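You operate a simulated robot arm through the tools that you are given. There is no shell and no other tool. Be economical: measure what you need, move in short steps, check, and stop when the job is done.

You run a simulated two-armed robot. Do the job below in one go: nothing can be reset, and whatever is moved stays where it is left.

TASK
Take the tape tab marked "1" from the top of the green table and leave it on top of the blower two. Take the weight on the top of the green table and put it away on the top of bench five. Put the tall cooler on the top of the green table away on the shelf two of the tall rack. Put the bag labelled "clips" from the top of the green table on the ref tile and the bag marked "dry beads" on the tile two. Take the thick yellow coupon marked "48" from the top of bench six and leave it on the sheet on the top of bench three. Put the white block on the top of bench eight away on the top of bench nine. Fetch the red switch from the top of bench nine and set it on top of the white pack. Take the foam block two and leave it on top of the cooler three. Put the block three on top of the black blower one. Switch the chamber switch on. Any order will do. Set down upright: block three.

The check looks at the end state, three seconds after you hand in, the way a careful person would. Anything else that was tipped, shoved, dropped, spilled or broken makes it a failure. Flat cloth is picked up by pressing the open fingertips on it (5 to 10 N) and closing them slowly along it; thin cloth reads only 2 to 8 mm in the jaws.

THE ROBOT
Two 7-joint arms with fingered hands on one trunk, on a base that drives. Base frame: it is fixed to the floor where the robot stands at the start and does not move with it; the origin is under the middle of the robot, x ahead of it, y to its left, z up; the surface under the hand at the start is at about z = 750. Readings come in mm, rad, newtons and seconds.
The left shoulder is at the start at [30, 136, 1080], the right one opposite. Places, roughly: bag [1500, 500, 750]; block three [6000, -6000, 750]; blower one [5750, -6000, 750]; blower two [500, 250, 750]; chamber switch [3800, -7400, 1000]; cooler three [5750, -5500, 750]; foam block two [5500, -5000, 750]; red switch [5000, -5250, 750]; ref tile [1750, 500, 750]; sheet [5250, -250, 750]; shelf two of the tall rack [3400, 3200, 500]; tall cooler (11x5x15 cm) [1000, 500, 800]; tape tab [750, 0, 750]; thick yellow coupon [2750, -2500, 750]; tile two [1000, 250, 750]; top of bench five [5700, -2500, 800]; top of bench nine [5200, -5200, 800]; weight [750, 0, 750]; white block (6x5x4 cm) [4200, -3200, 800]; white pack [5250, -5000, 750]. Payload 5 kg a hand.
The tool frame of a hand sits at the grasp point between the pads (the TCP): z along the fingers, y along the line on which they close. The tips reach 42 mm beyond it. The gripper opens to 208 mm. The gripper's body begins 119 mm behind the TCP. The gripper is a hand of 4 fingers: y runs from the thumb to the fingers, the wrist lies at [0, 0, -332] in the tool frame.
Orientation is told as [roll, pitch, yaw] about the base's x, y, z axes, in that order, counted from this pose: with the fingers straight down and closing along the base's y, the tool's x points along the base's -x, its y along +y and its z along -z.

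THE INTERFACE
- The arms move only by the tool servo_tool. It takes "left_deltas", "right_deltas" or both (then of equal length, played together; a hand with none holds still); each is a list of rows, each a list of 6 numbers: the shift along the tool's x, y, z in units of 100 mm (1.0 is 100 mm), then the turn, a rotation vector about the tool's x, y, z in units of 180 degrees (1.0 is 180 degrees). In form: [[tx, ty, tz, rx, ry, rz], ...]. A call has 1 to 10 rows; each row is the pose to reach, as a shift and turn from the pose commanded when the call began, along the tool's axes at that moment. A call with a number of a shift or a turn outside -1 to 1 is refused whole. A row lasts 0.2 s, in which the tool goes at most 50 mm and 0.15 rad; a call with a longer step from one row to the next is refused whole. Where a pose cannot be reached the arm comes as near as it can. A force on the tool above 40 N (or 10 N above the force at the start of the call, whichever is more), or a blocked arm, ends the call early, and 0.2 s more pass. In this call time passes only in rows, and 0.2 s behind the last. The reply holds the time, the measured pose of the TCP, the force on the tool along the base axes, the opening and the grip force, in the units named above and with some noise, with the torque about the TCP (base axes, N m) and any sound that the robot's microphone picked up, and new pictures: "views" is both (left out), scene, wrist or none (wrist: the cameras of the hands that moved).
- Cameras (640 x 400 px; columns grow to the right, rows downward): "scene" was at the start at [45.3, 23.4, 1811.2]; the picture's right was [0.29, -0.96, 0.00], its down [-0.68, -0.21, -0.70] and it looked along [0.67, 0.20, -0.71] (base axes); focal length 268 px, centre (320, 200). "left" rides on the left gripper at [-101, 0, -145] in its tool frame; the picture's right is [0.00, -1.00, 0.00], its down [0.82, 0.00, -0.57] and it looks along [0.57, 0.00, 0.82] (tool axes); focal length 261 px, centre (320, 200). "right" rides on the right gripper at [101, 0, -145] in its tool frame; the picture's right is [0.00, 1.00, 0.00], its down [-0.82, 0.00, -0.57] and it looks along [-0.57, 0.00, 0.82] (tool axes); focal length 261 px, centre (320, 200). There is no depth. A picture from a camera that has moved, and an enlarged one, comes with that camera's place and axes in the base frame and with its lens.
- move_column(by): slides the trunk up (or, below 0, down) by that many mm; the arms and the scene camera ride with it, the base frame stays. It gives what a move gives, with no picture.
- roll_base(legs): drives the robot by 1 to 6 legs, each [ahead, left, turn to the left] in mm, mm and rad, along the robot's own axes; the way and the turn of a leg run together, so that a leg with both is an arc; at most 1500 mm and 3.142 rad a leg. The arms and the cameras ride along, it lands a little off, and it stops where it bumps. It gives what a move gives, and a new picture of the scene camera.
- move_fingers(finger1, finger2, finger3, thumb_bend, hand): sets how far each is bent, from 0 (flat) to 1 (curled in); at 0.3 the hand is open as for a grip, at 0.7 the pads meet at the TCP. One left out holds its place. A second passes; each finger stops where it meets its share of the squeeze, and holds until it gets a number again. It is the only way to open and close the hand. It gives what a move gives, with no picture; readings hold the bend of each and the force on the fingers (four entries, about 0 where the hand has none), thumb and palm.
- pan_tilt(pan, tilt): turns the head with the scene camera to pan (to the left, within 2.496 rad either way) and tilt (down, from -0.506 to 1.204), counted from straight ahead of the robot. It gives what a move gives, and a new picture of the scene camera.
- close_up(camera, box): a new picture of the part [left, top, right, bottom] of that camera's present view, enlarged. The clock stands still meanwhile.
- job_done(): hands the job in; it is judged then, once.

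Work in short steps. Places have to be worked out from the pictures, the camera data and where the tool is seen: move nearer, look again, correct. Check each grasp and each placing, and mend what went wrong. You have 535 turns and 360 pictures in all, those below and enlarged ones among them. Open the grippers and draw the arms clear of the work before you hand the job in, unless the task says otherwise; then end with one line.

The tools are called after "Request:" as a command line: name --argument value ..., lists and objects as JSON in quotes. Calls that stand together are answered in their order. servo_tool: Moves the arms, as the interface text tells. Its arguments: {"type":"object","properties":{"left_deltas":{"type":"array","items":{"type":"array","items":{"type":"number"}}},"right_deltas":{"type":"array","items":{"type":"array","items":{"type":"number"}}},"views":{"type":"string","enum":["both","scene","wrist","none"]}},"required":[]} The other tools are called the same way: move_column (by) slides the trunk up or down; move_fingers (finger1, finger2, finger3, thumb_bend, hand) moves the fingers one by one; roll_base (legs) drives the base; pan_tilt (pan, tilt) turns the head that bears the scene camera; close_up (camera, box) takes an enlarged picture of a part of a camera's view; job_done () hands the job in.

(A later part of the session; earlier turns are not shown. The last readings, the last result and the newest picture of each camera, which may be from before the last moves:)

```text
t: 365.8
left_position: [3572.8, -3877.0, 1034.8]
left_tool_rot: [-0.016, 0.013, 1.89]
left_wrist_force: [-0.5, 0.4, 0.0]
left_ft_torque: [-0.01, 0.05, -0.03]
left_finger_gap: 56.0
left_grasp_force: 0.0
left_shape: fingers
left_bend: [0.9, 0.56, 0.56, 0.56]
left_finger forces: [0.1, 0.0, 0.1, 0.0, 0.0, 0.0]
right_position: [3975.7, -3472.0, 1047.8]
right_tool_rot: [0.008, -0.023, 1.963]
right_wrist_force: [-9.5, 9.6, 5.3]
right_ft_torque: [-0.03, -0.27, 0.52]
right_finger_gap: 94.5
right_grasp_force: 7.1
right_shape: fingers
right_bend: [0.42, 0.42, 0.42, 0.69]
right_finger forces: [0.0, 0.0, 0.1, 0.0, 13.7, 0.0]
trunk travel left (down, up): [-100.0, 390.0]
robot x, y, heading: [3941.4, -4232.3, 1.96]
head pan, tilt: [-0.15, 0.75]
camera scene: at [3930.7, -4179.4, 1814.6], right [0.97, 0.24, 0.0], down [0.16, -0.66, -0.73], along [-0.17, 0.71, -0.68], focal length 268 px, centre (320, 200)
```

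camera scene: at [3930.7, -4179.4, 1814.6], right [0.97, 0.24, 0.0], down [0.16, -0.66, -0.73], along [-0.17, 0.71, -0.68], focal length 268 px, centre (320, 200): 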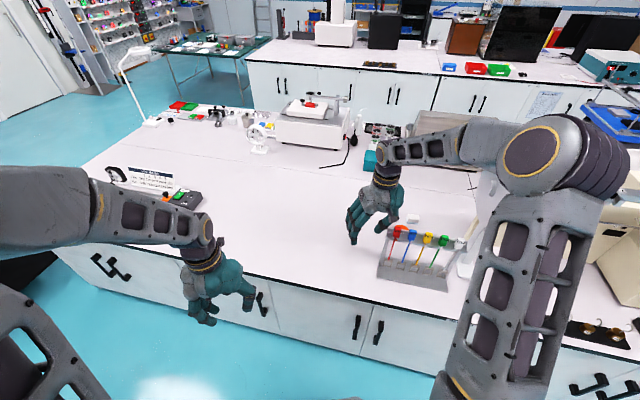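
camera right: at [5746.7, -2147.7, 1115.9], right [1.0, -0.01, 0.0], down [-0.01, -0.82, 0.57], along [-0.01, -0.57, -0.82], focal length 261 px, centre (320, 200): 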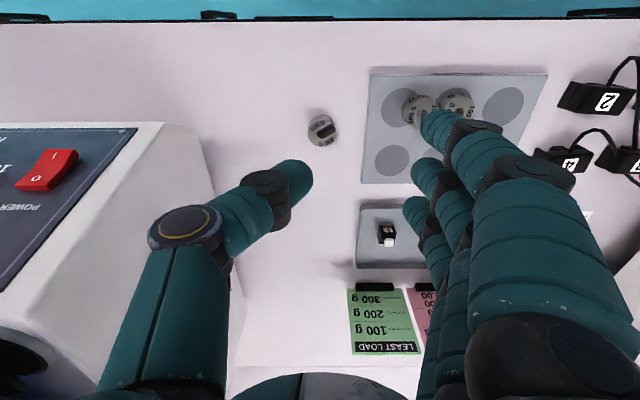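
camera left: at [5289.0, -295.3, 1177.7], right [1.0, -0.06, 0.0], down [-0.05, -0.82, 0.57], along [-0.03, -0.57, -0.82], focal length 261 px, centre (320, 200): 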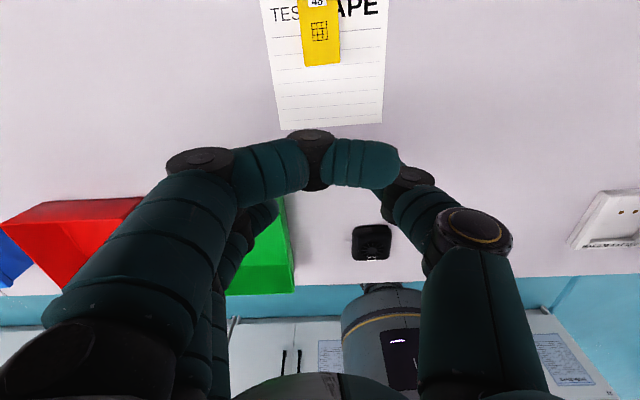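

The thumb met the tallest brush. I turn back slightly to release, then raise the trunk and inspect.

Request:
roll_base --legs '[[0, 0, 0.12]]'

Request:
move_column --by 200

Request:
pan_tilt --pan -0.5 --tilt 0.85

```text
t: 366.8
left_position: [3532.2, -3924.9, 1033.8]
left_tool_rot: [-0.016, 0.014, 2.011]
left_wrist_force: [-0.4, -0.7, 0.1]
left_ft_torque: [0.05, -0.08, 0.0]
left_finger_gap: 56.4
left_grasp_force: 0.0
left_shape: fingers
left_bend: [0.9, 0.56, 0.56, 0.56]
left_finger forces: [0.0, 0.0, 0.1, 0.0, 0.0, 0.0]
right_position: [3883.1, -3474.2, 1047.6]
right_tool_rot: [0.007, -0.021, 2.085]
right_wrist_force: [-1.0, 0.5, -0.1]
right_ft_torque: [0.03, -0.14, -0.02]
right_finger_gap: 96.5
right_grasp_force: 0.1
right_shape: fingers
right_bend: [0.42, 0.42, 0.42, 0.68]
right_finger forces: [0.1, 0.0, 0.0, 0.1, 0.1, 0.0]
trunk travel left (down, up): [-100.0, 390.0]
robot x, y, heading: [3941.2, -4230.9, 2.085]
head pan, tilt: [-0.15, 0.75]
camera scene: at [3923.7, -4182.0, 1814.6], right [0.94, 0.35, 0.0], down [0.24, -0.64, -0.73], along [-0.26, 0.68, -0.68], focal length 268 px, centre (320, 200)
```

scene: 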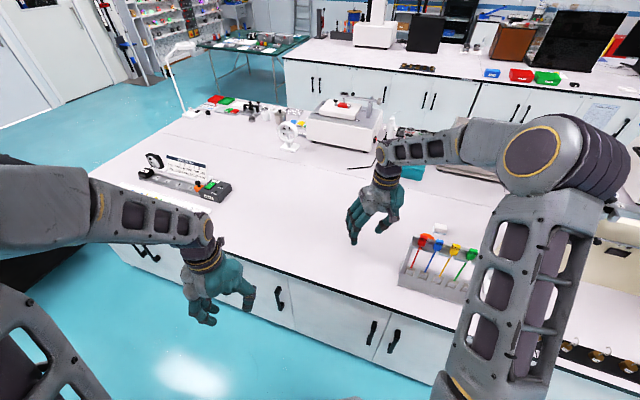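

```text
t: 368.9
left_position: [3533.4, -3924.4, 1234.5]
left_tool_rot: [-0.017, 0.015, 2.01]
left_wrist_force: [0.5, 0.2, 0.1]
left_ft_torque: [-0.02, -0.01, 0.02]
left_finger_gap: 55.9
left_grasp_force: 0.0
left_shape: fingers
left_bend: [0.9, 0.56, 0.56, 0.56]
left_finger forces: [0.0, 0.1, 0.0, 0.0, 0.0, 0.0]
right_position: [3883.8, -3474.6, 1248.1]
right_tool_rot: [0.011, -0.022, 2.084]
right_wrist_force: [0.8, -0.4, 0.2]
right_ft_torque: [0.02, 0.01, 0.02]
right_finger_gap: 96.6
right_grasp_force: 0.0
right_shape: fingers
right_bend: [0.42, 0.42, 0.42, 0.68]
right_finger forces: [0.0, 0.0, 0.1, 0.0, 0.1, 0.0]
trunk travel left (down, up): [-300.0, 190.0]
robot x, y, heading: [3942.7, -4231.1, 2.079]
head pan, tilt: [-0.15, 0.75]
```

```text
t: 369.8
left_position: [3534.4, -3924.6, 1235.5]
left_tool_rot: [-0.015, 0.014, 2.01]
left_wrist_force: [-0.7, -0.3, 0.4]
left_ft_torque: [0.01, -0.03, 0.01]
left_finger_gap: 55.7
left_grasp_force: 0.0
left_shape: fingers
left_bend: [0.9, 0.56, 0.56, 0.56]
left_finger forces: [0.0, 0.0, 0.0, 0.0, 0.0, 0.0]
right_position: [3884.3, -3474.8, 1248.1]
right_tool_rot: [0.008, -0.024, 2.083]
right_wrist_force: [-0.2, 0.3, 0.1]
right_ft_torque: [-0.01, -0.01, -0.01]
right_finger_gap: 96.5
right_grasp_force: 0.0
right_shape: fingers
right_bend: [0.42, 0.42, 0.42, 0.68]
right_finger forces: [0.1, 0.0, 0.1, 0.0, 0.1, 0.0]
trunk travel left (down, up): [-300.0, 190.0]
robot x, y, heading: [3944.6, -4233.9, 2.08]
head pan, tilt: [-0.499, 0.85]
camera scene: at [3953.5, -4180.8, 2006.6], right [1.0, 0.01, 0.0], down [0.01, -0.75, -0.66], along [-0.01, 0.66, -0.75], focal length 268 px, centre (320, 200)
```

scene: 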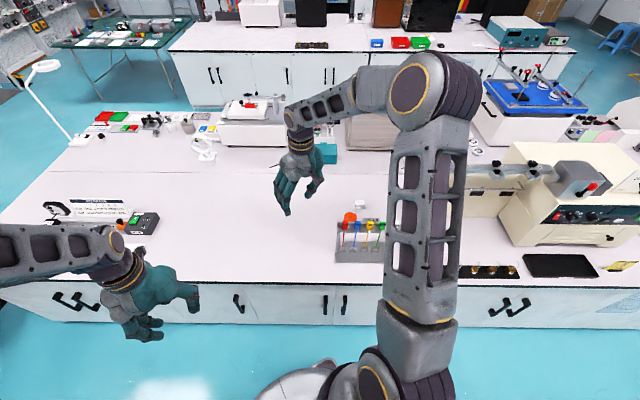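

Request:
close_up --camera "scene" --box '[310, 180, 430, 275]'

```text
4.21 times, centred on (370, 228) of scene
camera zoom: at [3953.5, -4180.8, 2006.6], right [1.0, 0.01, 0.0], down [0.01, -0.75, -0.66], along [-0.01, 0.66, -0.75], focal length 1128 px, centre (110, 84)
```

zoom: 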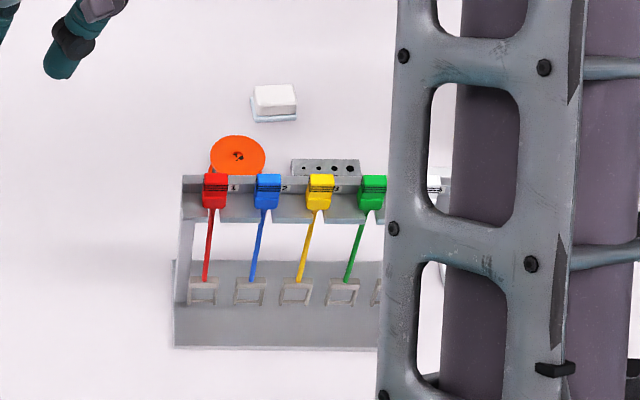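

Rack and brushes stand as before. The white block is at (4167,−3182). I shift back, turn square to the island with the hand high, and pre-shape the fingers.

Request:
move_fingers --hand "right" --finger1 0.5 --finger2 0.5 --finger3 0.5 --thumb_bend 0.5

Request:
roll_base --legs '[[0, 100, 0], [0, 0, -0.51], [170, 0, 0]]'

```text
t: 370.8
left_position: [3533.7, -3924.8, 1234.4]
left_tool_rot: [-0.017, 0.015, 2.011]
left_wrist_force: [-0.4, -0.3, 0.2]
left_ft_torque: [0.02, 0.0, 0.03]
left_finger_gap: 56.0
left_grasp_force: 0.1
left_shape: fingers
left_bend: [0.9, 0.56, 0.56, 0.56]
left_finger forces: [0.0, 0.0, 0.1, 0.1, 0.1, 0.0]
right_position: [3883.5, -3474.4, 1248.6]
right_tool_rot: [0.007, -0.023, 2.083]
right_wrist_force: [0.9, -0.1, 0.3]
right_ft_torque: [-0.01, 0.02, -0.02]
right_finger_gap: 120.5
right_grasp_force: 0.1
right_shape: fingers
right_bend: [0.5, 0.5, 0.5, 0.5]
right_finger forces: [0.1, 0.0, 0.1, 0.0, 0.0, 0.1]
trunk travel left (down, up): [-300.0, 190.0]
robot x, y, heading: [3944.8, -4233.3, 2.079]
head pan, tilt: [-0.499, 0.85]
```

```text
t: 374.4
left_position: [3648.9, -3639.1, 1234.2]
left_tool_rot: [-0.016, 0.015, 1.498]
left_wrist_force: [-0.3, 1.8, -0.5]
left_ft_torque: [-0.11, 0.0, -0.01]
left_finger_gap: 55.9
left_grasp_force: 0.1
left_shape: fingers
left_bend: [0.9, 0.56, 0.56, 0.56]
left_finger forces: [0.0, 0.0, 0.0, 0.1, 0.0, 0.0]
right_position: [4174.5, -3419.5, 1246.7]
right_tool_rot: [0.008, -0.021, 1.573]
right_wrist_force: [0.0, 1.2, -0.3]
right_ft_torque: [-0.09, 0.02, -0.01]
right_finger_gap: 120.5
right_grasp_force: 0.1
right_shape: fingers
right_bend: [0.5, 0.5, 0.5, 0.5]
right_finger forces: [0.1, 0.0, 0.1, 0.0, 0.0, 0.1]
trunk travel left (down, up): [-300.0, 190.0]
robot x, y, heading: [3850.8, -4111.7, 1.567]
head pan, tilt: [-0.499, 0.85]
camera scene: at [3888.8, -4069.7, 2006.6], right [0.88, -0.48, 0.0], down [-0.36, -0.66, -0.66], along [0.32, 0.58, -0.75], focal length 268 px, centre (320, 200)
```

scene: 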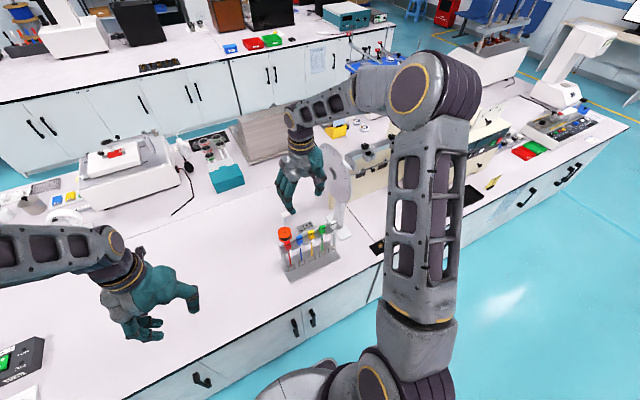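

The disc machine is ~130 mm to the right of the hand, so I keep 45 mm further left while moving in over the block.

Request:
servo_tool --right_deltas '[[0, 0.45, 0, 0, 0, 0], [-0.45, 0.5, 0, 0, 0, 0], [-0.9, 0.5, 0, 0, 0, 0], [-1, 0.5, 0, 0, 0, 0]]' --views "none"

Request:
servo_tool --right_deltas '[[-0.45, 0, 0, 0, 0, 0], [-0.9, 0, 0, 0, 0, 0], [-1, 0, 0, 0, 0, 0]]' --views "none"

Request:
servo_tool --right_deltas '[[-0.25, 0, 0.1, 0, 0, 0], [-0.43, 0, 0.3, 0, 0, 0]]' --views "both"

```text
t: 375.4
left_position: [3648.4, -3641.0, 1235.5]
left_tool_rot: [-0.015, 0.013, 1.497]
left_wrist_force: [-0.3, -0.5, -0.2]
left_ft_torque: [0.09, -0.03, -0.01]
left_finger_gap: 55.8
left_grasp_force: 0.0
left_shape: fingers
left_bend: [0.9, 0.56, 0.56, 0.56]
left_finger forces: [0.1, 0.0, 0.1, 0.0, 0.0, 0.0]
right_position: [4122.1, -3322.4, 1250.0]
right_tool_rot: [0.009, -0.022, 1.572]
right_wrist_force: [-0.4, -0.1, 0.5]
right_ft_torque: [0.05, -0.06, 0.02]
right_finger_gap: 120.5
right_grasp_force: 0.0
right_shape: fingers
right_bend: [0.5, 0.5, 0.5, 0.5]
right_finger forces: [0.0, 0.0, 0.0, 0.0, 0.0, 0.1]
trunk travel left (down, up): [-300.0, 190.0]
robot x, y, heading: [3851.4, -4111.0, 1.571]
head pan, tilt: [-0.499, 0.85]
```

```text
t: 376.2
left_position: [3648.9, -3641.4, 1235.5]
left_tool_rot: [-0.017, 0.011, 1.499]
left_wrist_force: [0.1, -0.5, -0.2]
left_ft_torque: [0.05, 0.01, -0.03]
left_finger_gap: 56.1
left_grasp_force: 0.0
left_shape: fingers
left_bend: [0.9, 0.56, 0.56, 0.56]
left_finger forces: [0.0, 0.0, 0.0, 0.0, 0.1, 0.0]
right_position: [4124.1, -3219.8, 1252.4]
right_tool_rot: [0.008, -0.022, 1.57]
right_wrist_force: [0.3, -0.8, 0.5]
right_ft_torque: [0.05, 0.0, -0.02]
right_finger_gap: 120.6
right_grasp_force: 0.1
right_shape: fingers
right_bend: [0.5, 0.5, 0.5, 0.5]
right_finger forces: [0.0, 0.0, 0.0, 0.0, 0.1, 0.1]
trunk travel left (down, up): [-300.0, 190.0]
robot x, y, heading: [3851.5, -4111.3, 1.567]
head pan, tilt: [-0.499, 0.85]
```

```text
t: 376.9
left_position: [3649.7, -3640.4, 1234.4]
left_tool_rot: [-0.016, 0.013, 1.497]
left_wrist_force: [0.9, 0.5, 0.8]
left_ft_torque: [-0.06, -0.01, -0.03]
left_finger_gap: 55.9
left_grasp_force: 0.0
left_shape: fingers
left_bend: [0.9, 0.56, 0.56, 0.56]
left_finger forces: [0.0, 0.0, 0.0, 0.0, 0.0, 0.0]
right_position: [4123.4, -3176.0, 1222.3]
right_tool_rot: [0.008, -0.021, 1.571]
right_wrist_force: [0.3, 0.8, 1.8]
right_ft_torque: [-0.04, 0.06, 0.01]
right_finger_gap: 120.2
right_grasp_force: 0.1
right_shape: fingers
right_bend: [0.5, 0.5, 0.5, 0.5]
right_finger forces: [0.0, 0.1, 0.1, 0.0, 0.0, 0.1]
trunk travel left (down, up): [-300.0, 190.0]
robot x, y, heading: [3851.0, -4112.6, 1.566]
head pan, tilt: [-0.499, 0.85]
camera scene: at [3888.8, -4070.0, 2006.5], right [0.88, -0.48, 0.0], down [-0.36, -0.66, -0.66], along [0.32, 0.58, -0.75], focal length 268 px, centre (320, 200)
camera right: at [4123.7, -3280.8, 1365.7], right [-1.0, 0.0, 0.01], down [0.01, 0.81, 0.59], along [0.0, 0.59, -0.81], focal length 261 px, centre (320, 200)
```

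scene: 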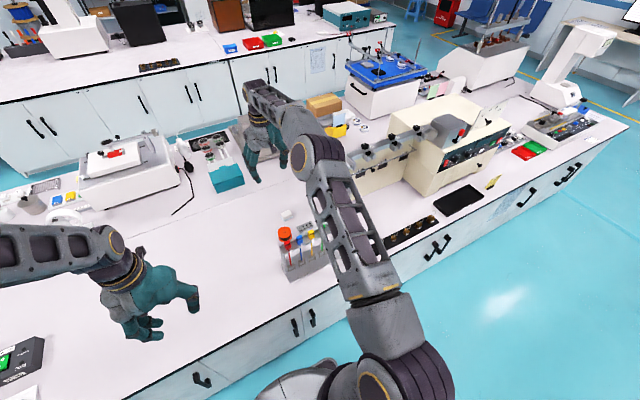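
right: 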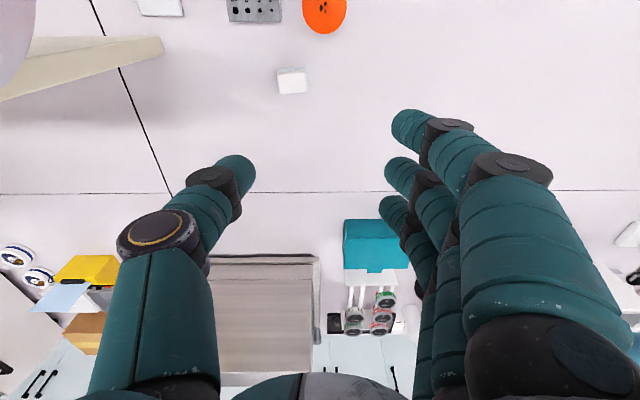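

Block at (4176,−3173). I lower the trunk 200 mm straight down here, then shift right beneath the disc's height.

Request:
move_column --by -200

Request:
servo_tool --right_deltas '[[0, 0, 0.4, 0, 0, 0], [0, 0, 0.8, 0, 0, 0]]' --views "both"

```text
t: 379.0
left_position: [3650.1, -3640.3, 1034.4]
left_tool_rot: [-0.014, 0.016, 1.497]
left_wrist_force: [0.7, 0.0, -0.4]
left_ft_torque: [0.01, 0.0, 0.03]
left_finger_gap: 56.0
left_grasp_force: 0.0
left_shape: fingers
left_bend: [0.9, 0.56, 0.56, 0.56]
left_finger forces: [0.1, 0.0, 0.0, 0.0, 0.0, 0.0]
right_position: [4122.7, -3177.2, 1025.0]
right_tool_rot: [0.007, -0.023, 1.571]
right_wrist_force: [0.7, 0.4, 0.2]
right_ft_torque: [-0.01, 0.03, -0.01]
right_finger_gap: 120.6
right_grasp_force: 0.2
right_shape: fingers
right_bend: [0.5, 0.5, 0.5, 0.5]
right_finger forces: [0.0, 0.0, 0.0, 0.0, 0.1, 0.0]
trunk travel left (down, up): [-100.0, 390.0]
robot x, y, heading: [3853.8, -4109.2, 1.566]
head pan, tilt: [-0.499, 0.85]
```

```text
t: 379.6
left_position: [3649.8, -3640.3, 1033.7]
left_tool_rot: [-0.015, 0.014, 1.498]
left_wrist_force: [0.3, 0.4, -0.6]
left_ft_torque: [-0.06, 0.0, -0.02]
left_finger_gap: 56.2
left_grasp_force: 0.1
left_shape: fingers
left_bend: [0.9, 0.56, 0.56, 0.56]
left_finger forces: [0.0, 0.0, 0.0, 0.0, 0.0, 0.1]
right_position: [4123.8, -3173.7, 945.4]
right_tool_rot: [0.008, -0.023, 1.573]
right_wrist_force: [0.5, 0.2, 0.2]
right_ft_torque: [-0.09, 0.09, 0.02]
right_finger_gap: 120.5
right_grasp_force: 0.1
right_shape: fingers
right_bend: [0.5, 0.5, 0.5, 0.5]
right_finger forces: [0.1, 0.1, 0.0, 0.1, 0.1, 0.0]
trunk travel left (down, up): [-100.0, 390.0]
robot x, y, heading: [3854.1, -4108.6, 1.568]
head pan, tilt: [-0.499, 0.85]
camera scene: at [3888.9, -4070.5, 1806.5], right [0.88, -0.48, 0.0], down [-0.36, -0.66, -0.66], along [0.32, 0.58, -0.75], focal length 268 px, centre (320, 200)
camera right: at [4124.5, -3279.2, 1087.2], right [-1.0, 0.0, 0.01], down [0.01, 0.81, 0.59], along [-0.01, 0.59, -0.81], focal length 261 px, centre (320, 200)
```

scene: 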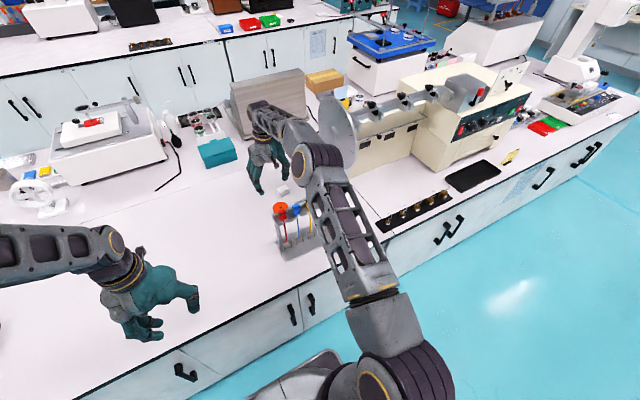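
right: 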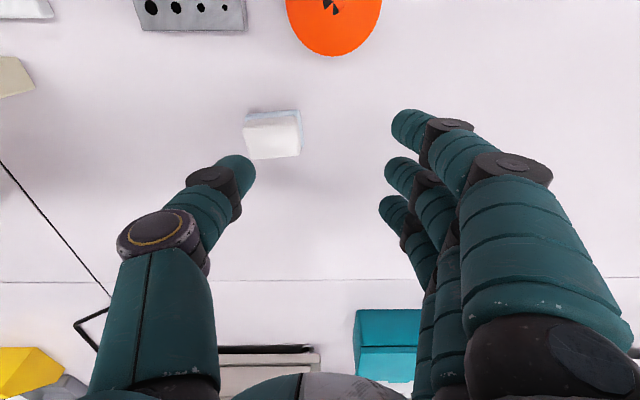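

Block centre (4171,−3173), 57 mm wide. I shift 47 mm right and descend to z≈862.

Request:
servo_tool --right_deltas '[[0, -0.25, 0.1, 0, 0, 0], [0, -0.47, 0.35, 0, 0, 0], [0, -0.47, 0.7, 0, 0, 0], [0, -0.47, 0.82, 0, 0, 0]]' --views "wrist"

```text
t: 380.6
left_position: [3648.8, -3641.6, 1034.9]
left_tool_rot: [-0.016, 0.015, 1.499]
left_wrist_force: [0.2, -0.9, 0.6]
left_ft_torque: [0.01, -0.01, 0.01]
left_finger_gap: 55.9
left_grasp_force: 0.0
left_shape: fingers
left_bend: [0.9, 0.56, 0.56, 0.56]
left_finger forces: [0.1, 0.0, 0.0, 0.1, 0.1, 0.0]
right_position: [4168.7, -3174.2, 861.4]
right_tool_rot: [0.008, -0.022, 1.573]
right_wrist_force: [0.4, -0.5, -0.5]
right_ft_torque: [-0.03, 0.05, 0.0]
right_finger_gap: 120.7
right_grasp_force: 0.1
right_shape: fingers
right_bend: [0.5, 0.5, 0.5, 0.5]
right_finger forces: [0.1, 0.0, 0.0, 0.0, 0.0, 0.0]
trunk travel left (down, up): [-100.0, 390.0]
robot x, y, heading: [3854.4, -4110.2, 1.574]
head pan, tilt: [-0.499, 0.85]
camera right: at [4169.4, -3278.9, 1004.4], right [-1.0, 0.0, 0.01], down [0.01, 0.81, 0.59], along [-0.01, 0.59, -0.81], focal length 261 px, centre (320, 200)
```

right: 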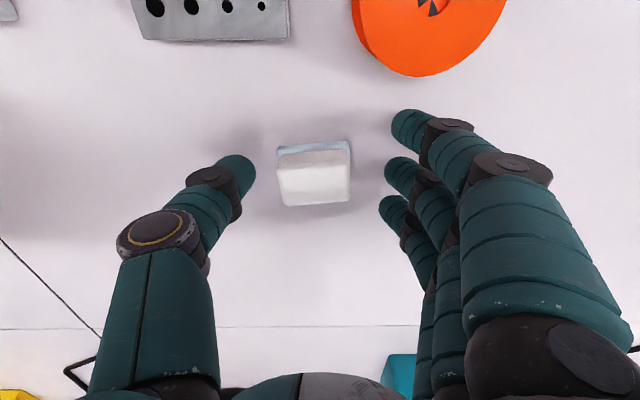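

Centred and clear. I close on the block and test-lift.

Request:
move_fingers --hand "right" --finger1 0.66 --finger2 0.66 --finger3 0.66 --thumb_bend 0.66

Request:
servo_tool --right_deltas '[[0, 0.05, -0.1, 0, 0, 0], [0, 0.2, -0.4, 0, 0, 0], [0, 0.45, -0.8, 0, 0, 0]]' --views "wrist"

```text
t: 381.6
left_position: [3649.2, -3639.8, 1034.5]
left_tool_rot: [-0.016, 0.014, 1.499]
left_wrist_force: [-0.3, -0.8, 0.3]
left_ft_torque: [0.03, -0.01, -0.02]
left_finger_gap: 55.9
left_grasp_force: 0.0
left_shape: fingers
left_bend: [0.9, 0.56, 0.56, 0.56]
left_finger forces: [0.0, 0.0, 0.0, 0.0, 0.0, 0.0]
right_position: [4169.1, -3173.4, 862.2]
right_tool_rot: [0.008, -0.024, 1.572]
right_wrist_force: [-0.7, 0.4, 0.0]
right_ft_torque: [0.0, -0.03, 0.01]
right_finger_gap: 56.3
right_grasp_force: 11.1
right_shape: fingers
right_bend: [0.66, 0.59, 0.66, 0.63]
right_finger forces: [0.1, 11.1, 0.1, 0.0, 11.1, 0.0]
trunk travel left (down, up): [-100.0, 390.0]
robot x, y, heading: [3853.4, -4107.8, 1.572]
head pan, tilt: [-0.499, 0.85]
```

```text
t: 382.4
left_position: [3648.1, -3641.7, 1034.7]
left_tool_rot: [-0.016, 0.012, 1.497]
left_wrist_force: [-0.5, -0.8, 0.8]
left_ft_torque: [0.08, -0.13, 0.01]
left_finger_gap: 55.9
left_grasp_force: 0.1
left_shape: fingers
left_bend: [0.9, 0.56, 0.56, 0.56]
left_finger forces: [0.1, 0.1, 0.1, 0.1, 0.1, 0.1]
right_position: [4122.5, -3175.3, 942.4]
right_tool_rot: [0.007, -0.023, 1.57]
right_wrist_force: [-0.4, 0.2, -1.0]
right_ft_torque: [0.13, 0.02, 0.03]
right_finger_gap: 56.0
right_grasp_force: 10.7
right_shape: fingers
right_bend: [0.66, 0.59, 0.66, 0.63]
right_finger forces: [0.0, 11.1, 0.1, 0.1, 11.1, 0.0]
trunk travel left (down, up): [-100.0, 390.0]
robot x, y, heading: [3854.7, -4110.4, 1.567]
head pan, tilt: [-0.499, 0.85]
camera right: at [4123.8, -3281.1, 1085.7], right [-1.0, 0.0, 0.01], down [0.01, 0.81, 0.59], along [0.0, 0.59, -0.81], focal length 261 px, centre (320, 200)
```

right: 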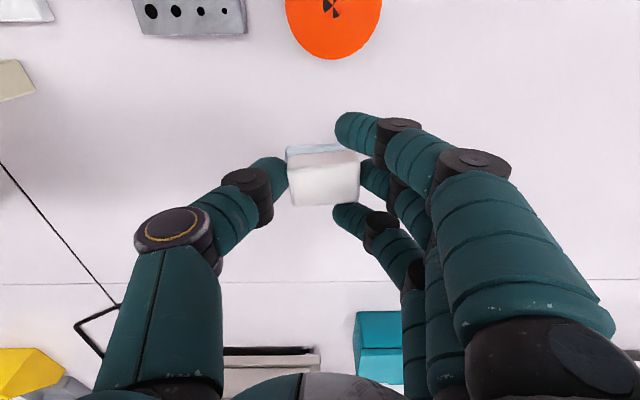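

Held securely. I raise the trunk, draw the arm back, and back into the aisle.

Request:
move_column --by 200

Request:
roll_base --legs '[[-250, 0, 0]]'

Request:
servo_tool --right_deltas '[[0.45, 0, 0, 0, 0, 0], [0.9, 0, 0, 0, 0, 0], [1, 0, 0, 0, 0, 0]]' --views "none"

Request:
servo_tool --right_deltas '[[0.45, 0, 0, 0, 0, 0], [0.9, 0, 0, 0, 0, 0], [1, 0, 0, 0, 0, 0]]' --views "none"

Request:
servo_tool --right_deltas '[[0.45, 0, 0, 0, 0, 0], [0.9, 0, 0, 0, 0, 0], [1, 0, 0, 0, 0, 0]]' --views "none"

```text
t: 384.6
left_position: [3648.2, -3639.8, 1235.2]
left_tool_rot: [-0.017, 0.016, 1.497]
left_wrist_force: [0.1, -0.2, 0.7]
left_ft_torque: [-0.01, -0.01, 0.01]
left_finger_gap: 55.8
left_grasp_force: 0.0
left_shape: fingers
left_bend: [0.9, 0.56, 0.56, 0.56]
left_finger forces: [0.0, 0.0, 0.1, 0.0, 0.0, 0.0]
right_position: [4123.2, -3174.7, 1141.3]
right_tool_rot: [0.009, -0.022, 1.573]
right_wrist_force: [-0.3, 0.4, -0.3]
right_ft_torque: [0.02, 0.0, 0.0]
right_finger_gap: 56.0
right_grasp_force: 11.3
right_shape: fingers
right_bend: [0.66, 0.59, 0.66, 0.63]
right_finger forces: [0.0, 11.1, 0.0, 0.0, 11.2, 0.0]
trunk travel left (down, up): [-300.0, 190.0]
robot x, y, heading: [3852.6, -4110.8, 1.575]
head pan, tilt: [-0.499, 0.85]
```

```text
t: 386.4
left_position: [3649.4, -3889.8, 1234.9]
left_tool_rot: [-0.017, 0.011, 1.496]
left_wrist_force: [1.1, -0.2, -0.7]
left_ft_torque: [0.07, 0.02, -0.05]
left_finger_gap: 55.9
left_grasp_force: 0.0
left_shape: fingers
left_bend: [0.9, 0.56, 0.56, 0.56]
left_finger forces: [0.0, 0.0, 0.0, 0.0, 0.0, 0.0]
right_position: [4124.7, -3424.4, 1140.6]
right_tool_rot: [0.009, -0.022, 1.572]
right_wrist_force: [-1.5, -1.0, -0.7]
right_ft_torque: [0.03, 0.01, 0.0]
right_finger_gap: 55.8
right_grasp_force: 11.1
right_shape: fingers
right_bend: [0.66, 0.59, 0.66, 0.63]
right_finger forces: [0.0, 11.1, 0.0, 0.0, 11.1, 0.0]
trunk travel left (down, up): [-300.0, 190.0]
robot x, y, heading: [3851.2, -4363.0, 1.567]
head pan, tilt: [-0.499, 0.85]
camera scene: at [3888.2, -4321.0, 2006.6], right [0.88, -0.48, 0.0], down [-0.36, -0.66, -0.66], along [0.32, 0.58, -0.75], focal length 268 px, centre (320, 200)
```

scene: 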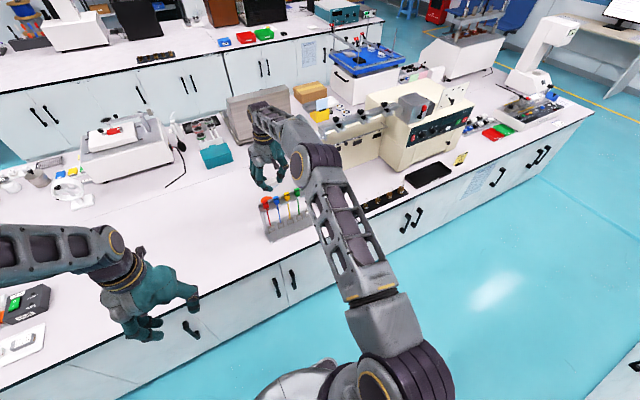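

```text
t: 387.2
left_position: [3649.2, -3886.5, 1234.4]
left_tool_rot: [-0.015, 0.013, 1.495]
left_wrist_force: [0.2, 0.2, -0.7]
left_ft_torque: [-0.09, 0.05, 0.0]
left_finger_gap: 55.9
left_grasp_force: 0.1
left_shape: fingers
left_bend: [0.9, 0.56, 0.56, 0.56]
left_finger forces: [0.0, 0.0, 0.1, 0.0, 0.1, 0.0]
right_position: [4123.9, -3522.7, 1141.4]
right_tool_rot: [0.008, -0.02, 1.571]
right_wrist_force: [-0.3, 0.0, 0.7]
right_ft_torque: [0.0, 0.02, 0.03]
right_finger_gap: 56.3
right_grasp_force: 11.2
right_shape: fingers
right_bend: [0.66, 0.59, 0.66, 0.63]
right_finger forces: [0.0, 11.2, 0.0, 0.0, 10.9, 0.0]
trunk travel left (down, up): [-300.0, 190.0]
robot x, y, heading: [3851.5, -4360.7, 1.569]
head pan, tilt: [-0.499, 0.85]
```

```text
t: 388.0
left_position: [3648.1, -3888.5, 1234.5]
left_tool_rot: [-0.015, 0.013, 1.495]
left_wrist_force: [0.0, -0.7, 0.7]
left_ft_torque: [-0.08, 0.0, 0.02]
left_finger_gap: 56.0
left_grasp_force: 0.1
left_shape: fingers
left_bend: [0.9, 0.56, 0.56, 0.56]
left_finger forces: [0.1, 0.0, 0.0, 0.0, 0.1, 0.1]
right_position: [4124.5, -3623.4, 1139.1]
right_tool_rot: [0.01, -0.023, 1.572]
right_wrist_force: [0.4, 0.7, -0.7]
right_ft_torque: [-0.03, 0.03, -0.01]
right_finger_gap: 56.0
right_grasp_force: 11.1
right_shape: fingers
right_bend: [0.66, 0.59, 0.66, 0.63]
right_finger forces: [0.1, 10.8, 0.0, 0.0, 11.0, 0.0]
trunk travel left (down, up): [-300.0, 190.0]
robot x, y, heading: [3855.7, -4361.2, 1.568]
head pan, tilt: [-0.499, 0.85]
```

```text
t: 388.8
left_position: [3649.3, -3887.1, 1234.1]
left_tool_rot: [-0.014, 0.013, 1.496]
left_wrist_force: [-1.0, 0.4, 0.2]
left_ft_torque: [-0.07, 0.02, -0.02]
left_finger_gap: 55.6
left_grasp_force: 0.1
left_shape: fingers
left_bend: [0.9, 0.56, 0.56, 0.56]
left_finger forces: [0.0, 0.0, 0.0, 0.0, 0.0, 0.1]
right_position: [4124.5, -3721.9, 1135.3]
right_tool_rot: [0.008, -0.021, 1.569]
right_wrist_force: [0.4, 0.8, -0.3]
right_ft_torque: [-0.01, -0.01, 0.0]
right_finger_gap: 56.0
right_grasp_force: 11.1
right_shape: fingers
right_bend: [0.66, 0.59, 0.66, 0.63]
right_finger forces: [0.0, 10.9, 0.0, 0.0, 10.8, 0.0]
trunk travel left (down, up): [-300.0, 190.0]
robot x, y, heading: [3853.5, -4358.9, 1.562]
head pan, tilt: [-0.499, 0.85]
```

I turn to face along the aisle (+x), drive to x≈5200, then turn to face bench nine.

Request:
roll_base --legs '[[0, 0, -1.565], [1350, 0, 0], [0, 0, -1.571]]'

Request:
pan_tilt --pan 0.0 --tilt 0.8

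```text
t: 403.3
left_position: [5396.6, -4813.3, 1236.0]
left_tool_rot: [-0.017, 0.014, -1.67]
left_wrist_force: [-0.9, -0.2, 0.6]
left_ft_torque: [0.01, -0.03, 0.01]
left_finger_gap: 55.9
left_grasp_force: 0.1
left_shape: fingers
left_bend: [0.9, 0.56, 0.56, 0.56]
left_finger forces: [0.1, 0.0, 0.0, 0.0, 0.0, 0.0]
right_position: [4916.1, -4969.3, 1134.9]
right_tool_rot: [0.011, -0.022, -1.596]
right_wrist_force: [0.3, 0.0, -0.7]
right_ft_torque: [-0.02, 0.02, 0.03]
right_finger_gap: 55.5
right_grasp_force: 10.8
right_shape: fingers
right_bend: [0.66, 0.59, 0.66, 0.64]
right_finger forces: [0.0, 10.5, 0.1, 0.0, 10.4, 0.1]
trunk travel left (down, up): [-300.0, 190.0]
robot x, y, heading: [5199.3, -4339.6, -1.595]
head pan, tilt: [-0.499, 0.85]
camera scene: at [5162.1, -4377.1, 2006.6], right [-0.86, 0.5, 0.0], down [0.38, 0.65, -0.66], along [-0.33, -0.57, -0.75], focal length 268 px, centre (320, 200)
```

scene: 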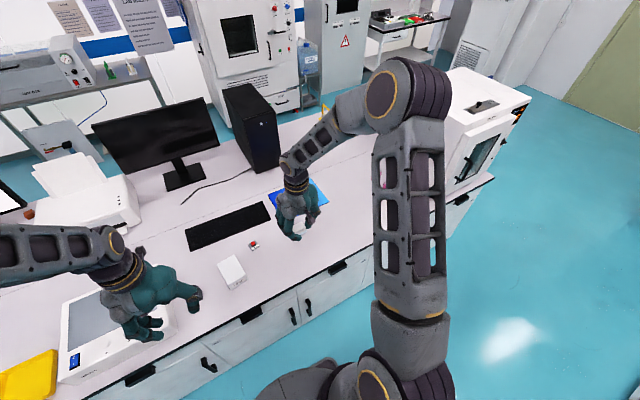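

```text
t: 404.2
left_position: [5397.3, -4814.4, 1234.4]
left_tool_rot: [-0.016, 0.015, -1.67]
left_wrist_force: [0.2, -0.4, 0.3]
left_ft_torque: [0.0, 0.05, -0.01]
left_finger_gap: 56.2
left_grasp_force: 0.0
left_shape: fingers
left_bend: [0.9, 0.56, 0.56, 0.56]
left_finger forces: [0.1, 0.1, 0.0, 0.0, 0.0, 0.0]
right_position: [4916.7, -4968.3, 1135.7]
right_tool_rot: [0.008, -0.022, -1.598]
right_wrist_force: [-0.8, 0.1, -0.8]
right_ft_torque: [-0.02, -0.01, -0.02]
right_finger_gap: 55.7
right_grasp_force: 11.0
right_shape: fingers
right_bend: [0.66, 0.59, 0.66, 0.64]
right_finger forces: [0.1, 10.4, 0.0, 0.0, 10.5, 0.0]
trunk travel left (down, up): [-300.0, 190.0]
robot x, y, heading: [5202.8, -4336.9, -1.601]
head pan, tilt: [0.0, 0.799]
camera scene: at [5199.4, -4390.2, 2010.6], right [-1.0, 0.03, 0.0], down [0.02, 0.72, -0.7], along [-0.02, -0.7, -0.72], focal length 268 px, centre (320, 200)
```

scene: 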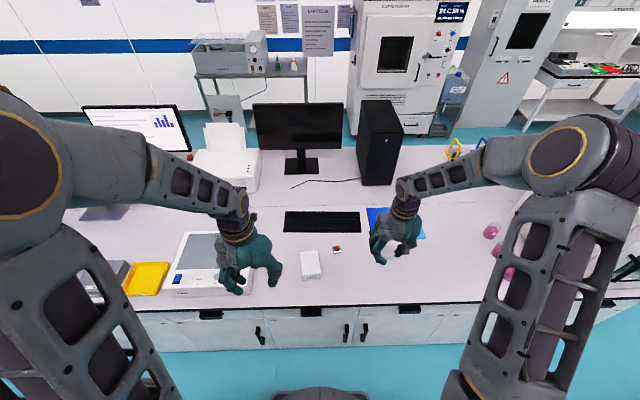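

The right hand hovers over a free area near (4917,−4970). I lower the trunk 200 mm, move 40 mm further in, and check with the wrist camera.

Request:
move_column --by -200

Request:
servo_tool --right_deltas '[[-0.4, 0, 0, 0, 0, 0]]' --views "wrist"

```text
t: 406.4
left_position: [5396.3, -4813.4, 1035.5]
left_tool_rot: [-0.017, 0.014, -1.67]
left_wrist_force: [0.4, -0.6, -0.6]
left_ft_torque: [0.01, -0.02, 0.03]
left_finger_gap: 55.6
left_grasp_force: 0.0
left_shape: fingers
left_bend: [0.9, 0.56, 0.56, 0.56]
left_finger forces: [0.0, 0.0, 0.0, 0.0, 0.0, 0.1]
right_position: [4915.9, -4967.4, 936.3]
right_tool_rot: [0.01, -0.024, -1.595]
right_wrist_force: [-0.3, -0.8, -0.7]
right_ft_torque: [0.02, 0.01, 0.03]
right_finger_gap: 55.7
right_grasp_force: 10.2
right_shape: fingers
right_bend: [0.66, 0.59, 0.66, 0.64]
right_finger forces: [0.0, 10.5, 0.1, 0.0, 10.6, 0.0]
trunk travel left (down, up): [-100.0, 390.0]
robot x, y, heading: [5204.4, -4340.0, -1.598]
head pan, tilt: [0.0, 0.799]
```

```text
t: 406.8
left_position: [5395.2, -4816.5, 1033.8]
left_tool_rot: [-0.015, 0.013, -1.67]
left_wrist_force: [-0.9, -0.9, -0.9]
left_ft_torque: [0.15, -0.03, 0.0]
left_finger_gap: 55.8
left_grasp_force: 0.1
left_shape: fingers
left_bend: [0.9, 0.56, 0.56, 0.56]
left_finger forces: [0.0, 0.1, 0.0, 0.0, 0.0, 0.1]
right_position: [4914.9, -5008.2, 933.3]
right_tool_rot: [0.008, -0.022, -1.597]
right_wrist_force: [0.3, -1.6, -1.4]
right_ft_torque: [0.1, -0.05, -0.02]
right_finger_gap: 55.6
right_grasp_force: 10.6
right_shape: fingers
right_bend: [0.66, 0.59, 0.66, 0.64]
right_finger forces: [0.0, 10.5, 0.2, 0.1, 10.5, 0.0]
trunk travel left (down, up): [-100.0, 390.0]
robot x, y, heading: [5203.9, -4338.7, -1.599]
head pan, tilt: [0.0, 0.799]
camera right: at [4916.9, -4905.6, 1076.7], right [1.0, -0.03, 0.01], down [-0.03, -0.81, 0.59], along [-0.01, -0.59, -0.81], focal length 261 px, centre (320, 200)
```

right: 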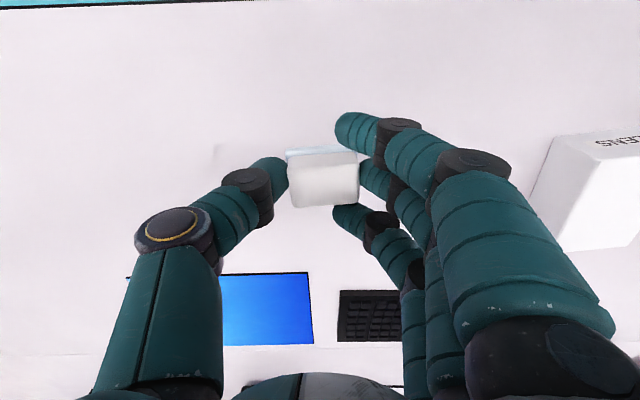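

Clear bench below. I lower the white block to contact.

Request:
servo_tool --right_deltas '[[0, 0, 0.3, 0, 0, 0], [0, 0, 0.55, 0, 0, 0], [0, 0, 0.65, 0, 0, 0], [0, 0, 0.68, 0, 0, 0], [0, 0, 0.71, 0, 0, 0], [0, 0, 0.74, 0, 0, 0]]' --views "none"

```text
t: 408.2
left_position: [5397.4, -4812.8, 1034.8]
left_tool_rot: [-0.015, 0.014, -1.67]
left_wrist_force: [0.0, 0.1, 0.0]
left_ft_torque: [-0.02, 0.0, -0.04]
left_finger_gap: 55.9
left_grasp_force: 0.2
left_shape: fingers
left_bend: [0.9, 0.56, 0.56, 0.56]
left_finger forces: [0.0, 0.1, 0.1, 0.0, 0.0, 0.0]
right_position: [4917.6, -5009.9, 863.3]
right_tool_rot: [0.01, -0.023, -1.595]
right_wrist_force: [0.7, 0.3, -0.8]
right_ft_torque: [0.01, -0.02, 0.01]
right_finger_gap: 55.5
right_grasp_force: 10.7
right_shape: fingers
right_bend: [0.66, 0.59, 0.66, 0.64]
right_finger forces: [0.0, 10.3, 0.2, 0.1, 10.5, 0.0]
trunk travel left (down, up): [-100.0, 390.0]
robot x, y, heading: [5205.9, -4338.6, -1.596]
head pan, tilt: [0.0, 0.799]
```

Request:
servo_tool --right_deltas '[[0, 0, 0.02, 0, 0, 0], [0, 0, 0.04, 0, 0, 0], [0, 0, 0.06, 0, 0, 0], [0, 0, 0.08, 0, 0, 0]]' --views "none"

```text
t: 409.2
left_position: [5397.2, -4813.2, 1035.6]
left_tool_rot: [-0.016, 0.012, -1.669]
left_wrist_force: [0.1, -1.1, -0.2]
left_ft_torque: [-0.01, 0.02, 0.03]
left_finger_gap: 56.0
left_grasp_force: 0.1
left_shape: fingers
left_bend: [0.9, 0.56, 0.56, 0.56]
left_finger forces: [0.1, 0.1, 0.1, 0.0, 0.0, 0.1]
right_position: [4914.9, -5010.8, 855.5]
right_tool_rot: [0.008, -0.024, -1.595]
right_wrist_force: [-2.3, 2.5, 21.5]
right_ft_torque: [0.09, 0.04, 0.07]
right_finger_gap: 55.3
right_grasp_force: 14.7
right_shape: fingers
right_bend: [0.66, 0.58, 0.66, 0.64]
right_finger forces: [0.1, 13.1, 0.1, 0.0, 16.0, 0.0]
trunk travel left (down, up): [-100.0, 390.0]
robot x, y, heading: [5201.2, -4337.5, -1.599]
head pan, tilt: [0.0, 0.799]
```

Contact (21 N). I ease up 3 mm, release and lift off.

Request:
servo_tool --right_deltas '[[0, 0, -0.035, 0, 0, 0]]' --views "none"

Request:
move_fingers --hand "right" --finger1 0.52 --finger2 0.52 --finger3 0.52 --thumb_bend 0.56

Request:
servo_tool --right_deltas '[[0, 0, -0.3, 0, 0, 0], [0, 0, -0.7, 0, 0, 0], [0, 0, -1, 0, 0, 0]]' --views "wrist"

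```text
t: 409.6
left_position: [5396.7, -4812.8, 1034.4]
left_tool_rot: [-0.017, 0.016, -1.67]
left_wrist_force: [-0.2, 0.6, 0.0]
left_ft_torque: [-0.01, 0.0, 0.02]
left_finger_gap: 55.8
left_grasp_force: 0.0
left_shape: fingers
left_bend: [0.9, 0.56, 0.56, 0.56]
left_finger forces: [0.0, 0.0, 0.0, 0.1, 0.1, 0.0]
right_position: [4915.9, -5009.8, 857.1]
right_tool_rot: [0.01, -0.021, -1.594]
right_wrist_force: [-0.3, -0.4, 1.3]
right_ft_torque: [-0.02, -0.02, 0.01]
right_finger_gap: 55.5
right_grasp_force: 10.7
right_shape: fingers
right_bend: [0.66, 0.58, 0.66, 0.64]
right_finger forces: [0.1, 10.7, 0.3, 0.0, 11.1, 0.0]
trunk travel left (down, up): [-100.0, 390.0]
robot x, y, heading: [5203.2, -4340.0, -1.592]
head pan, tilt: [0.0, 0.799]
```

```text
t: 410.6
left_position: [5395.7, -4814.2, 1034.1]
left_tool_rot: [-0.015, 0.013, -1.67]
left_wrist_force: [0.4, -0.8, -0.3]
left_ft_torque: [-0.01, 0.0, 0.04]
left_finger_gap: 55.8
left_grasp_force: 0.0
left_shape: fingers
left_bend: [0.9, 0.56, 0.56, 0.56]
left_finger forces: [0.0, 0.1, 0.0, 0.0, 0.1, 0.1]
right_position: [4915.7, -5009.1, 857.8]
right_tool_rot: [0.008, -0.023, -1.596]
right_wrist_force: [0.0, 0.6, -0.1]
right_ft_torque: [-0.03, 0.02, -0.02]
right_finger_gap: 99.2
right_grasp_force: 0.0
right_shape: fingers
right_bend: [0.52, 0.52, 0.52, 0.56]
right_finger forces: [0.0, 0.0, 0.0, 0.1, 0.0, 0.1]
trunk travel left (down, up): [-100.0, 390.0]
robot x, y, heading: [5206.6, -4339.2, -1.6]
head pan, tilt: [0.0, 0.799]
```

```text
t: 411.4
left_position: [5396.7, -4813.0, 1036.1]
left_tool_rot: [-0.015, 0.013, -1.669]
left_wrist_force: [-0.1, 0.9, -1.1]
left_ft_torque: [-0.05, 0.01, 0.02]
left_finger_gap: 55.9
left_grasp_force: 0.2
left_shape: fingers
left_bend: [0.9, 0.56, 0.56, 0.56]
left_finger forces: [0.0, 0.0, 0.1, 0.1, 0.0, 0.0]
right_position: [4915.8, -5007.4, 958.8]
right_tool_rot: [0.01, -0.022, -1.594]
right_wrist_force: [0.1, 0.4, 0.7]
right_ft_torque: [-0.03, 0.02, 0.02]
right_finger_gap: 99.3
right_grasp_force: 0.1
right_shape: fingers
right_bend: [0.52, 0.52, 0.52, 0.56]
right_finger forces: [0.1, 0.0, 0.0, 0.0, 0.0, 0.1]
trunk travel left (down, up): [-100.0, 390.0]
robot x, y, heading: [5201.8, -4339.6, -1.601]
head pan, tilt: [0.0, 0.799]
camera right: at [4916.7, -4904.7, 1102.4], right [1.0, -0.03, 0.01], down [-0.03, -0.81, 0.59], along [-0.01, -0.59, -0.81], focal length 261 px, centre (320, 200)
```

right: 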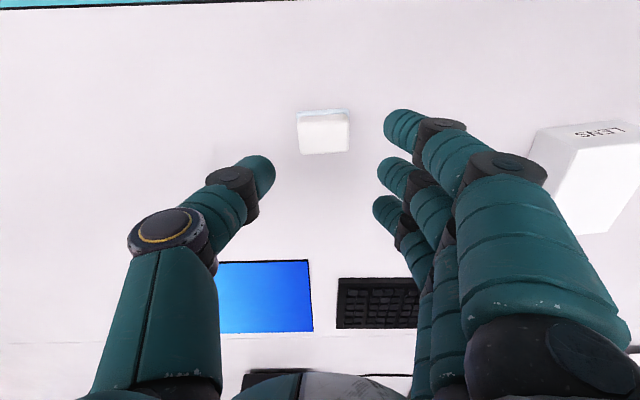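

White block done. Next the red switch: I bring the right hand over it.

Request:
move_fingers --hand "right" --finger1 0.58 --finger2 0.58 --finger3 0.58 --thumb_bend 0.58

Request:
servo_tool --right_deltas '[[-0.33, 0.33, 0, 0, 0, 0], [-0.66, 0.66, 0, 0, 0, 0], [-0.95, 0.95, 0, 0, 0, 0]]' --views "none"

Request:
servo_tool --right_deltas '[[-0.33, 0.33, 0, 0, 0, 0], [-0.66, 0.66, 0, 0, 0, 0], [-0.8, 0.8, 0, 0, 0, 0]]' --views "wrist"

```text
t: 412.4
left_position: [5395.5, -4814.1, 1035.1]
left_tool_rot: [-0.016, 0.015, -1.671]
left_wrist_force: [0.0, -0.2, -0.3]
left_ft_torque: [0.03, 0.03, 0.01]
left_finger_gap: 55.9
left_grasp_force: 0.1
left_shape: fingers
left_bend: [0.9, 0.56, 0.56, 0.56]
left_finger forces: [0.1, 0.1, 0.0, 0.0, 0.0, 0.1]
right_position: [4914.4, -5008.5, 959.3]
right_tool_rot: [0.009, -0.021, -1.596]
right_wrist_force: [0.1, -0.2, 0.2]
right_ft_torque: [-0.03, 0.02, -0.04]
right_finger_gap: 86.2
right_grasp_force: 0.1
right_shape: fingers
right_bend: [0.57, 0.57, 0.57, 0.57]
right_finger forces: [0.1, 0.0, 0.0, 0.1, 0.0, 0.1]
trunk travel left (down, up): [-100.0, 390.0]
robot x, y, heading: [5204.2, -4337.2, -1.597]
head pan, tilt: [0.0, 0.799]
```

```text
t: 413.2
left_position: [5397.2, -4815.8, 1033.2]
left_tool_rot: [-0.015, 0.013, -1.67]
left_wrist_force: [0.3, -0.9, -1.1]
left_ft_torque: [0.13, 0.12, 0.03]
left_finger_gap: 55.9
left_grasp_force: 0.0
left_shape: fingers
left_bend: [0.9, 0.56, 0.56, 0.56]
left_finger forces: [0.0, 0.1, 0.0, 0.0, 0.0, 0.1]
right_position: [5008.5, -5108.2, 959.8]
right_tool_rot: [0.007, -0.022, -1.596]
right_wrist_force: [0.7, -1.4, -0.2]
right_ft_torque: [0.12, -0.03, -0.01]
right_finger_gap: 85.8
right_grasp_force: 0.0
right_shape: fingers
right_bend: [0.57, 0.57, 0.57, 0.57]
right_finger forces: [0.0, 0.0, 0.1, 0.0, 0.0, 0.1]
trunk travel left (down, up): [-100.0, 390.0]
robot x, y, heading: [5205.4, -4338.8, -1.602]
head pan, tilt: [0.0, 0.799]
```

```text
t: 414.0
left_position: [5396.6, -4814.7, 1034.7]
left_tool_rot: [-0.014, 0.015, -1.67]
left_wrist_force: [0.4, 0.6, 0.1]
left_ft_torque: [0.08, 0.08, -0.02]
left_finger_gap: 56.1
left_grasp_force: 0.0
left_shape: fingers
left_bend: [0.9, 0.56, 0.56, 0.56]
left_finger forces: [0.0, 0.1, 0.2, 0.0, 0.0, 0.1]
right_position: [5087.9, -5186.6, 964.7]
right_tool_rot: [0.009, -0.02, -1.595]
right_wrist_force: [0.3, -0.1, -0.5]
right_ft_torque: [0.07, -0.03, -0.01]
right_finger_gap: 85.8
right_grasp_force: 0.0
right_shape: fingers
right_bend: [0.57, 0.57, 0.57, 0.57]
right_finger forces: [0.0, 0.0, 0.1, 0.1, 0.0, 0.0]
trunk travel left (down, up): [-100.0, 390.0]
robot x, y, heading: [5203.4, -4338.3, -1.597]
head pan, tilt: [0.0, 0.799]
camera right: at [5089.2, -5084.7, 1107.2], right [1.0, -0.03, 0.01], down [-0.03, -0.81, 0.59], along [-0.01, -0.59, -0.81], focal length 261 px, centre (320, 200)
```

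right: 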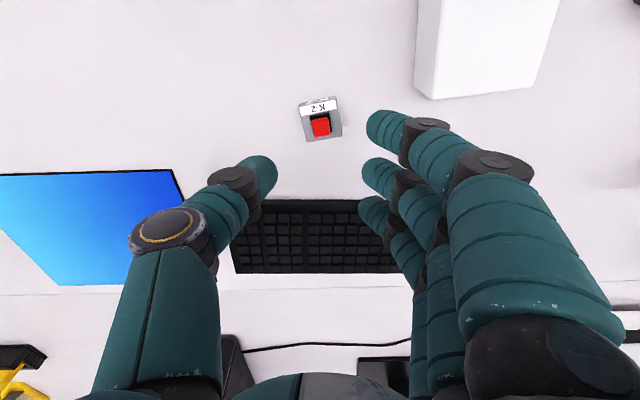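

The K-2 switch is right below, turned about 8°. I match the yaw and descend around it.

Request:
servo_tool --right_deltas '[[0, -0.02, 0.4, 0, 0, -0.045], [0, -0.02, 0.8, 0, 0, -0.045], [0, -0.02, 0.95, 0, 0, -0.045]]' --views "wrist"

```text
t: 414.8
left_position: [5396.6, -4815.0, 1035.2]
left_tool_rot: [-0.015, 0.013, -1.67]
left_wrist_force: [-0.1, 0.2, -0.3]
left_ft_torque: [0.04, 0.01, -0.01]
left_finger_gap: 55.8
left_grasp_force: 0.0
left_shape: fingers
left_bend: [0.9, 0.56, 0.56, 0.56]
left_finger forces: [0.1, 0.1, 0.0, 0.0, 0.0, 0.1]
right_position: [5084.7, -5188.7, 868.0]
right_tool_rot: [0.005, -0.023, -1.454]
right_wrist_force: [-0.5, -0.5, 0.9]
right_ft_torque: [0.07, -0.01, 0.0]
right_finger_gap: 85.8
right_grasp_force: 0.1
right_shape: fingers
right_bend: [0.57, 0.57, 0.57, 0.57]
right_finger forces: [0.1, 0.0, 0.0, 0.1, 0.1, 0.0]
trunk travel left (down, up): [-100.0, 390.0]
robot x, y, heading: [5204.1, -4339.9, -1.596]
head pan, tilt: [0.0, 0.799]
camera right: at [5072.5, -5086.4, 1010.0], right [0.99, 0.11, 0.01], down [0.09, -0.8, 0.59], along [0.07, -0.59, -0.81], focal length 261 px, centre (320, 200)
```

right: 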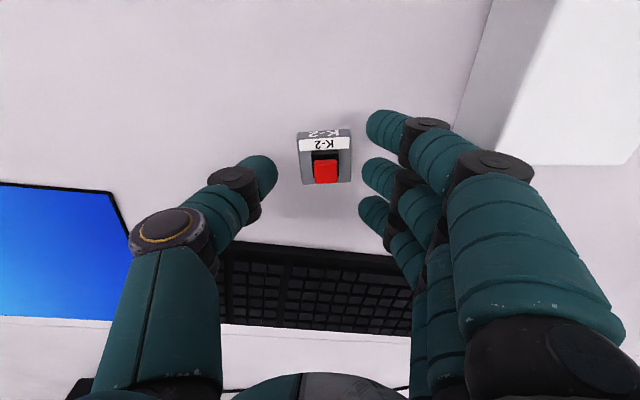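

Another 6° of yaw and 4 mm sideways are needed; then I go down to finger depth.

Request:
servo_tool --right_deltas '[[0, 0.04, 0.03, 0, 0, -0.033], [0, 0.04, 0.09, 0, 0, -0.033], [0, 0.04, 0.13, 0, 0, -0.033]]' --views "none"

Request:
close_up --camera "right" --box '[220, 90, 440, 240]'

```text
t: 415.6
left_position: [5397.6, -4814.1, 1034.2]
left_tool_rot: [-0.017, 0.014, -1.67]
left_wrist_force: [0.0, 0.3, -0.6]
left_ft_torque: [-0.02, 0.0, 0.0]
left_finger_gap: 55.8
left_grasp_force: 0.0
left_shape: fingers
left_bend: [0.9, 0.56, 0.56, 0.56]
left_finger forces: [0.0, 0.0, 0.1, 0.1, 0.0, 0.0]
right_position: [5088.7, -5188.2, 855.2]
right_tool_rot: [0.002, -0.022, -1.35]
right_wrist_force: [-0.3, -0.7, 0.2]
right_ft_torque: [0.01, 0.01, 0.02]
right_finger_gap: 86.0
right_grasp_force: 0.1
right_shape: fingers
right_bend: [0.57, 0.57, 0.57, 0.57]
right_finger forces: [0.0, 0.0, 0.1, 0.0, 0.0, 0.0]
trunk travel left (down, up): [-100.0, 390.0]
robot x, y, heading: [5201.6, -4338.0, -1.599]
head pan, tilt: [0.0, 0.799]
```

```text
2.67 times, centred on (330, 165) of right
camera zoom: at [5066.1, -5088.1, 997.9], right [0.98, 0.21, 0.0], down [0.17, -0.79, 0.59], along [0.13, -0.58, -0.81], focal length 695 px, centre (293, 293)
```

zoom: 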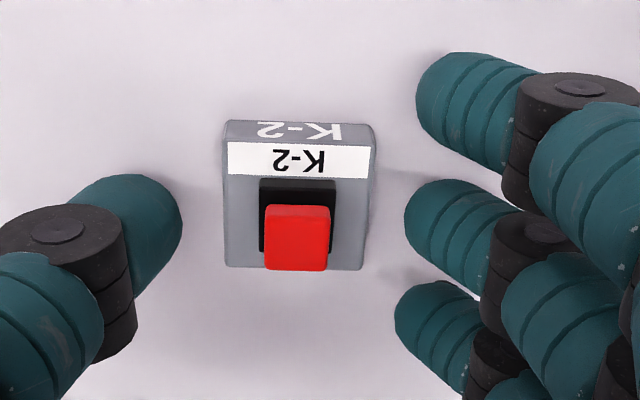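

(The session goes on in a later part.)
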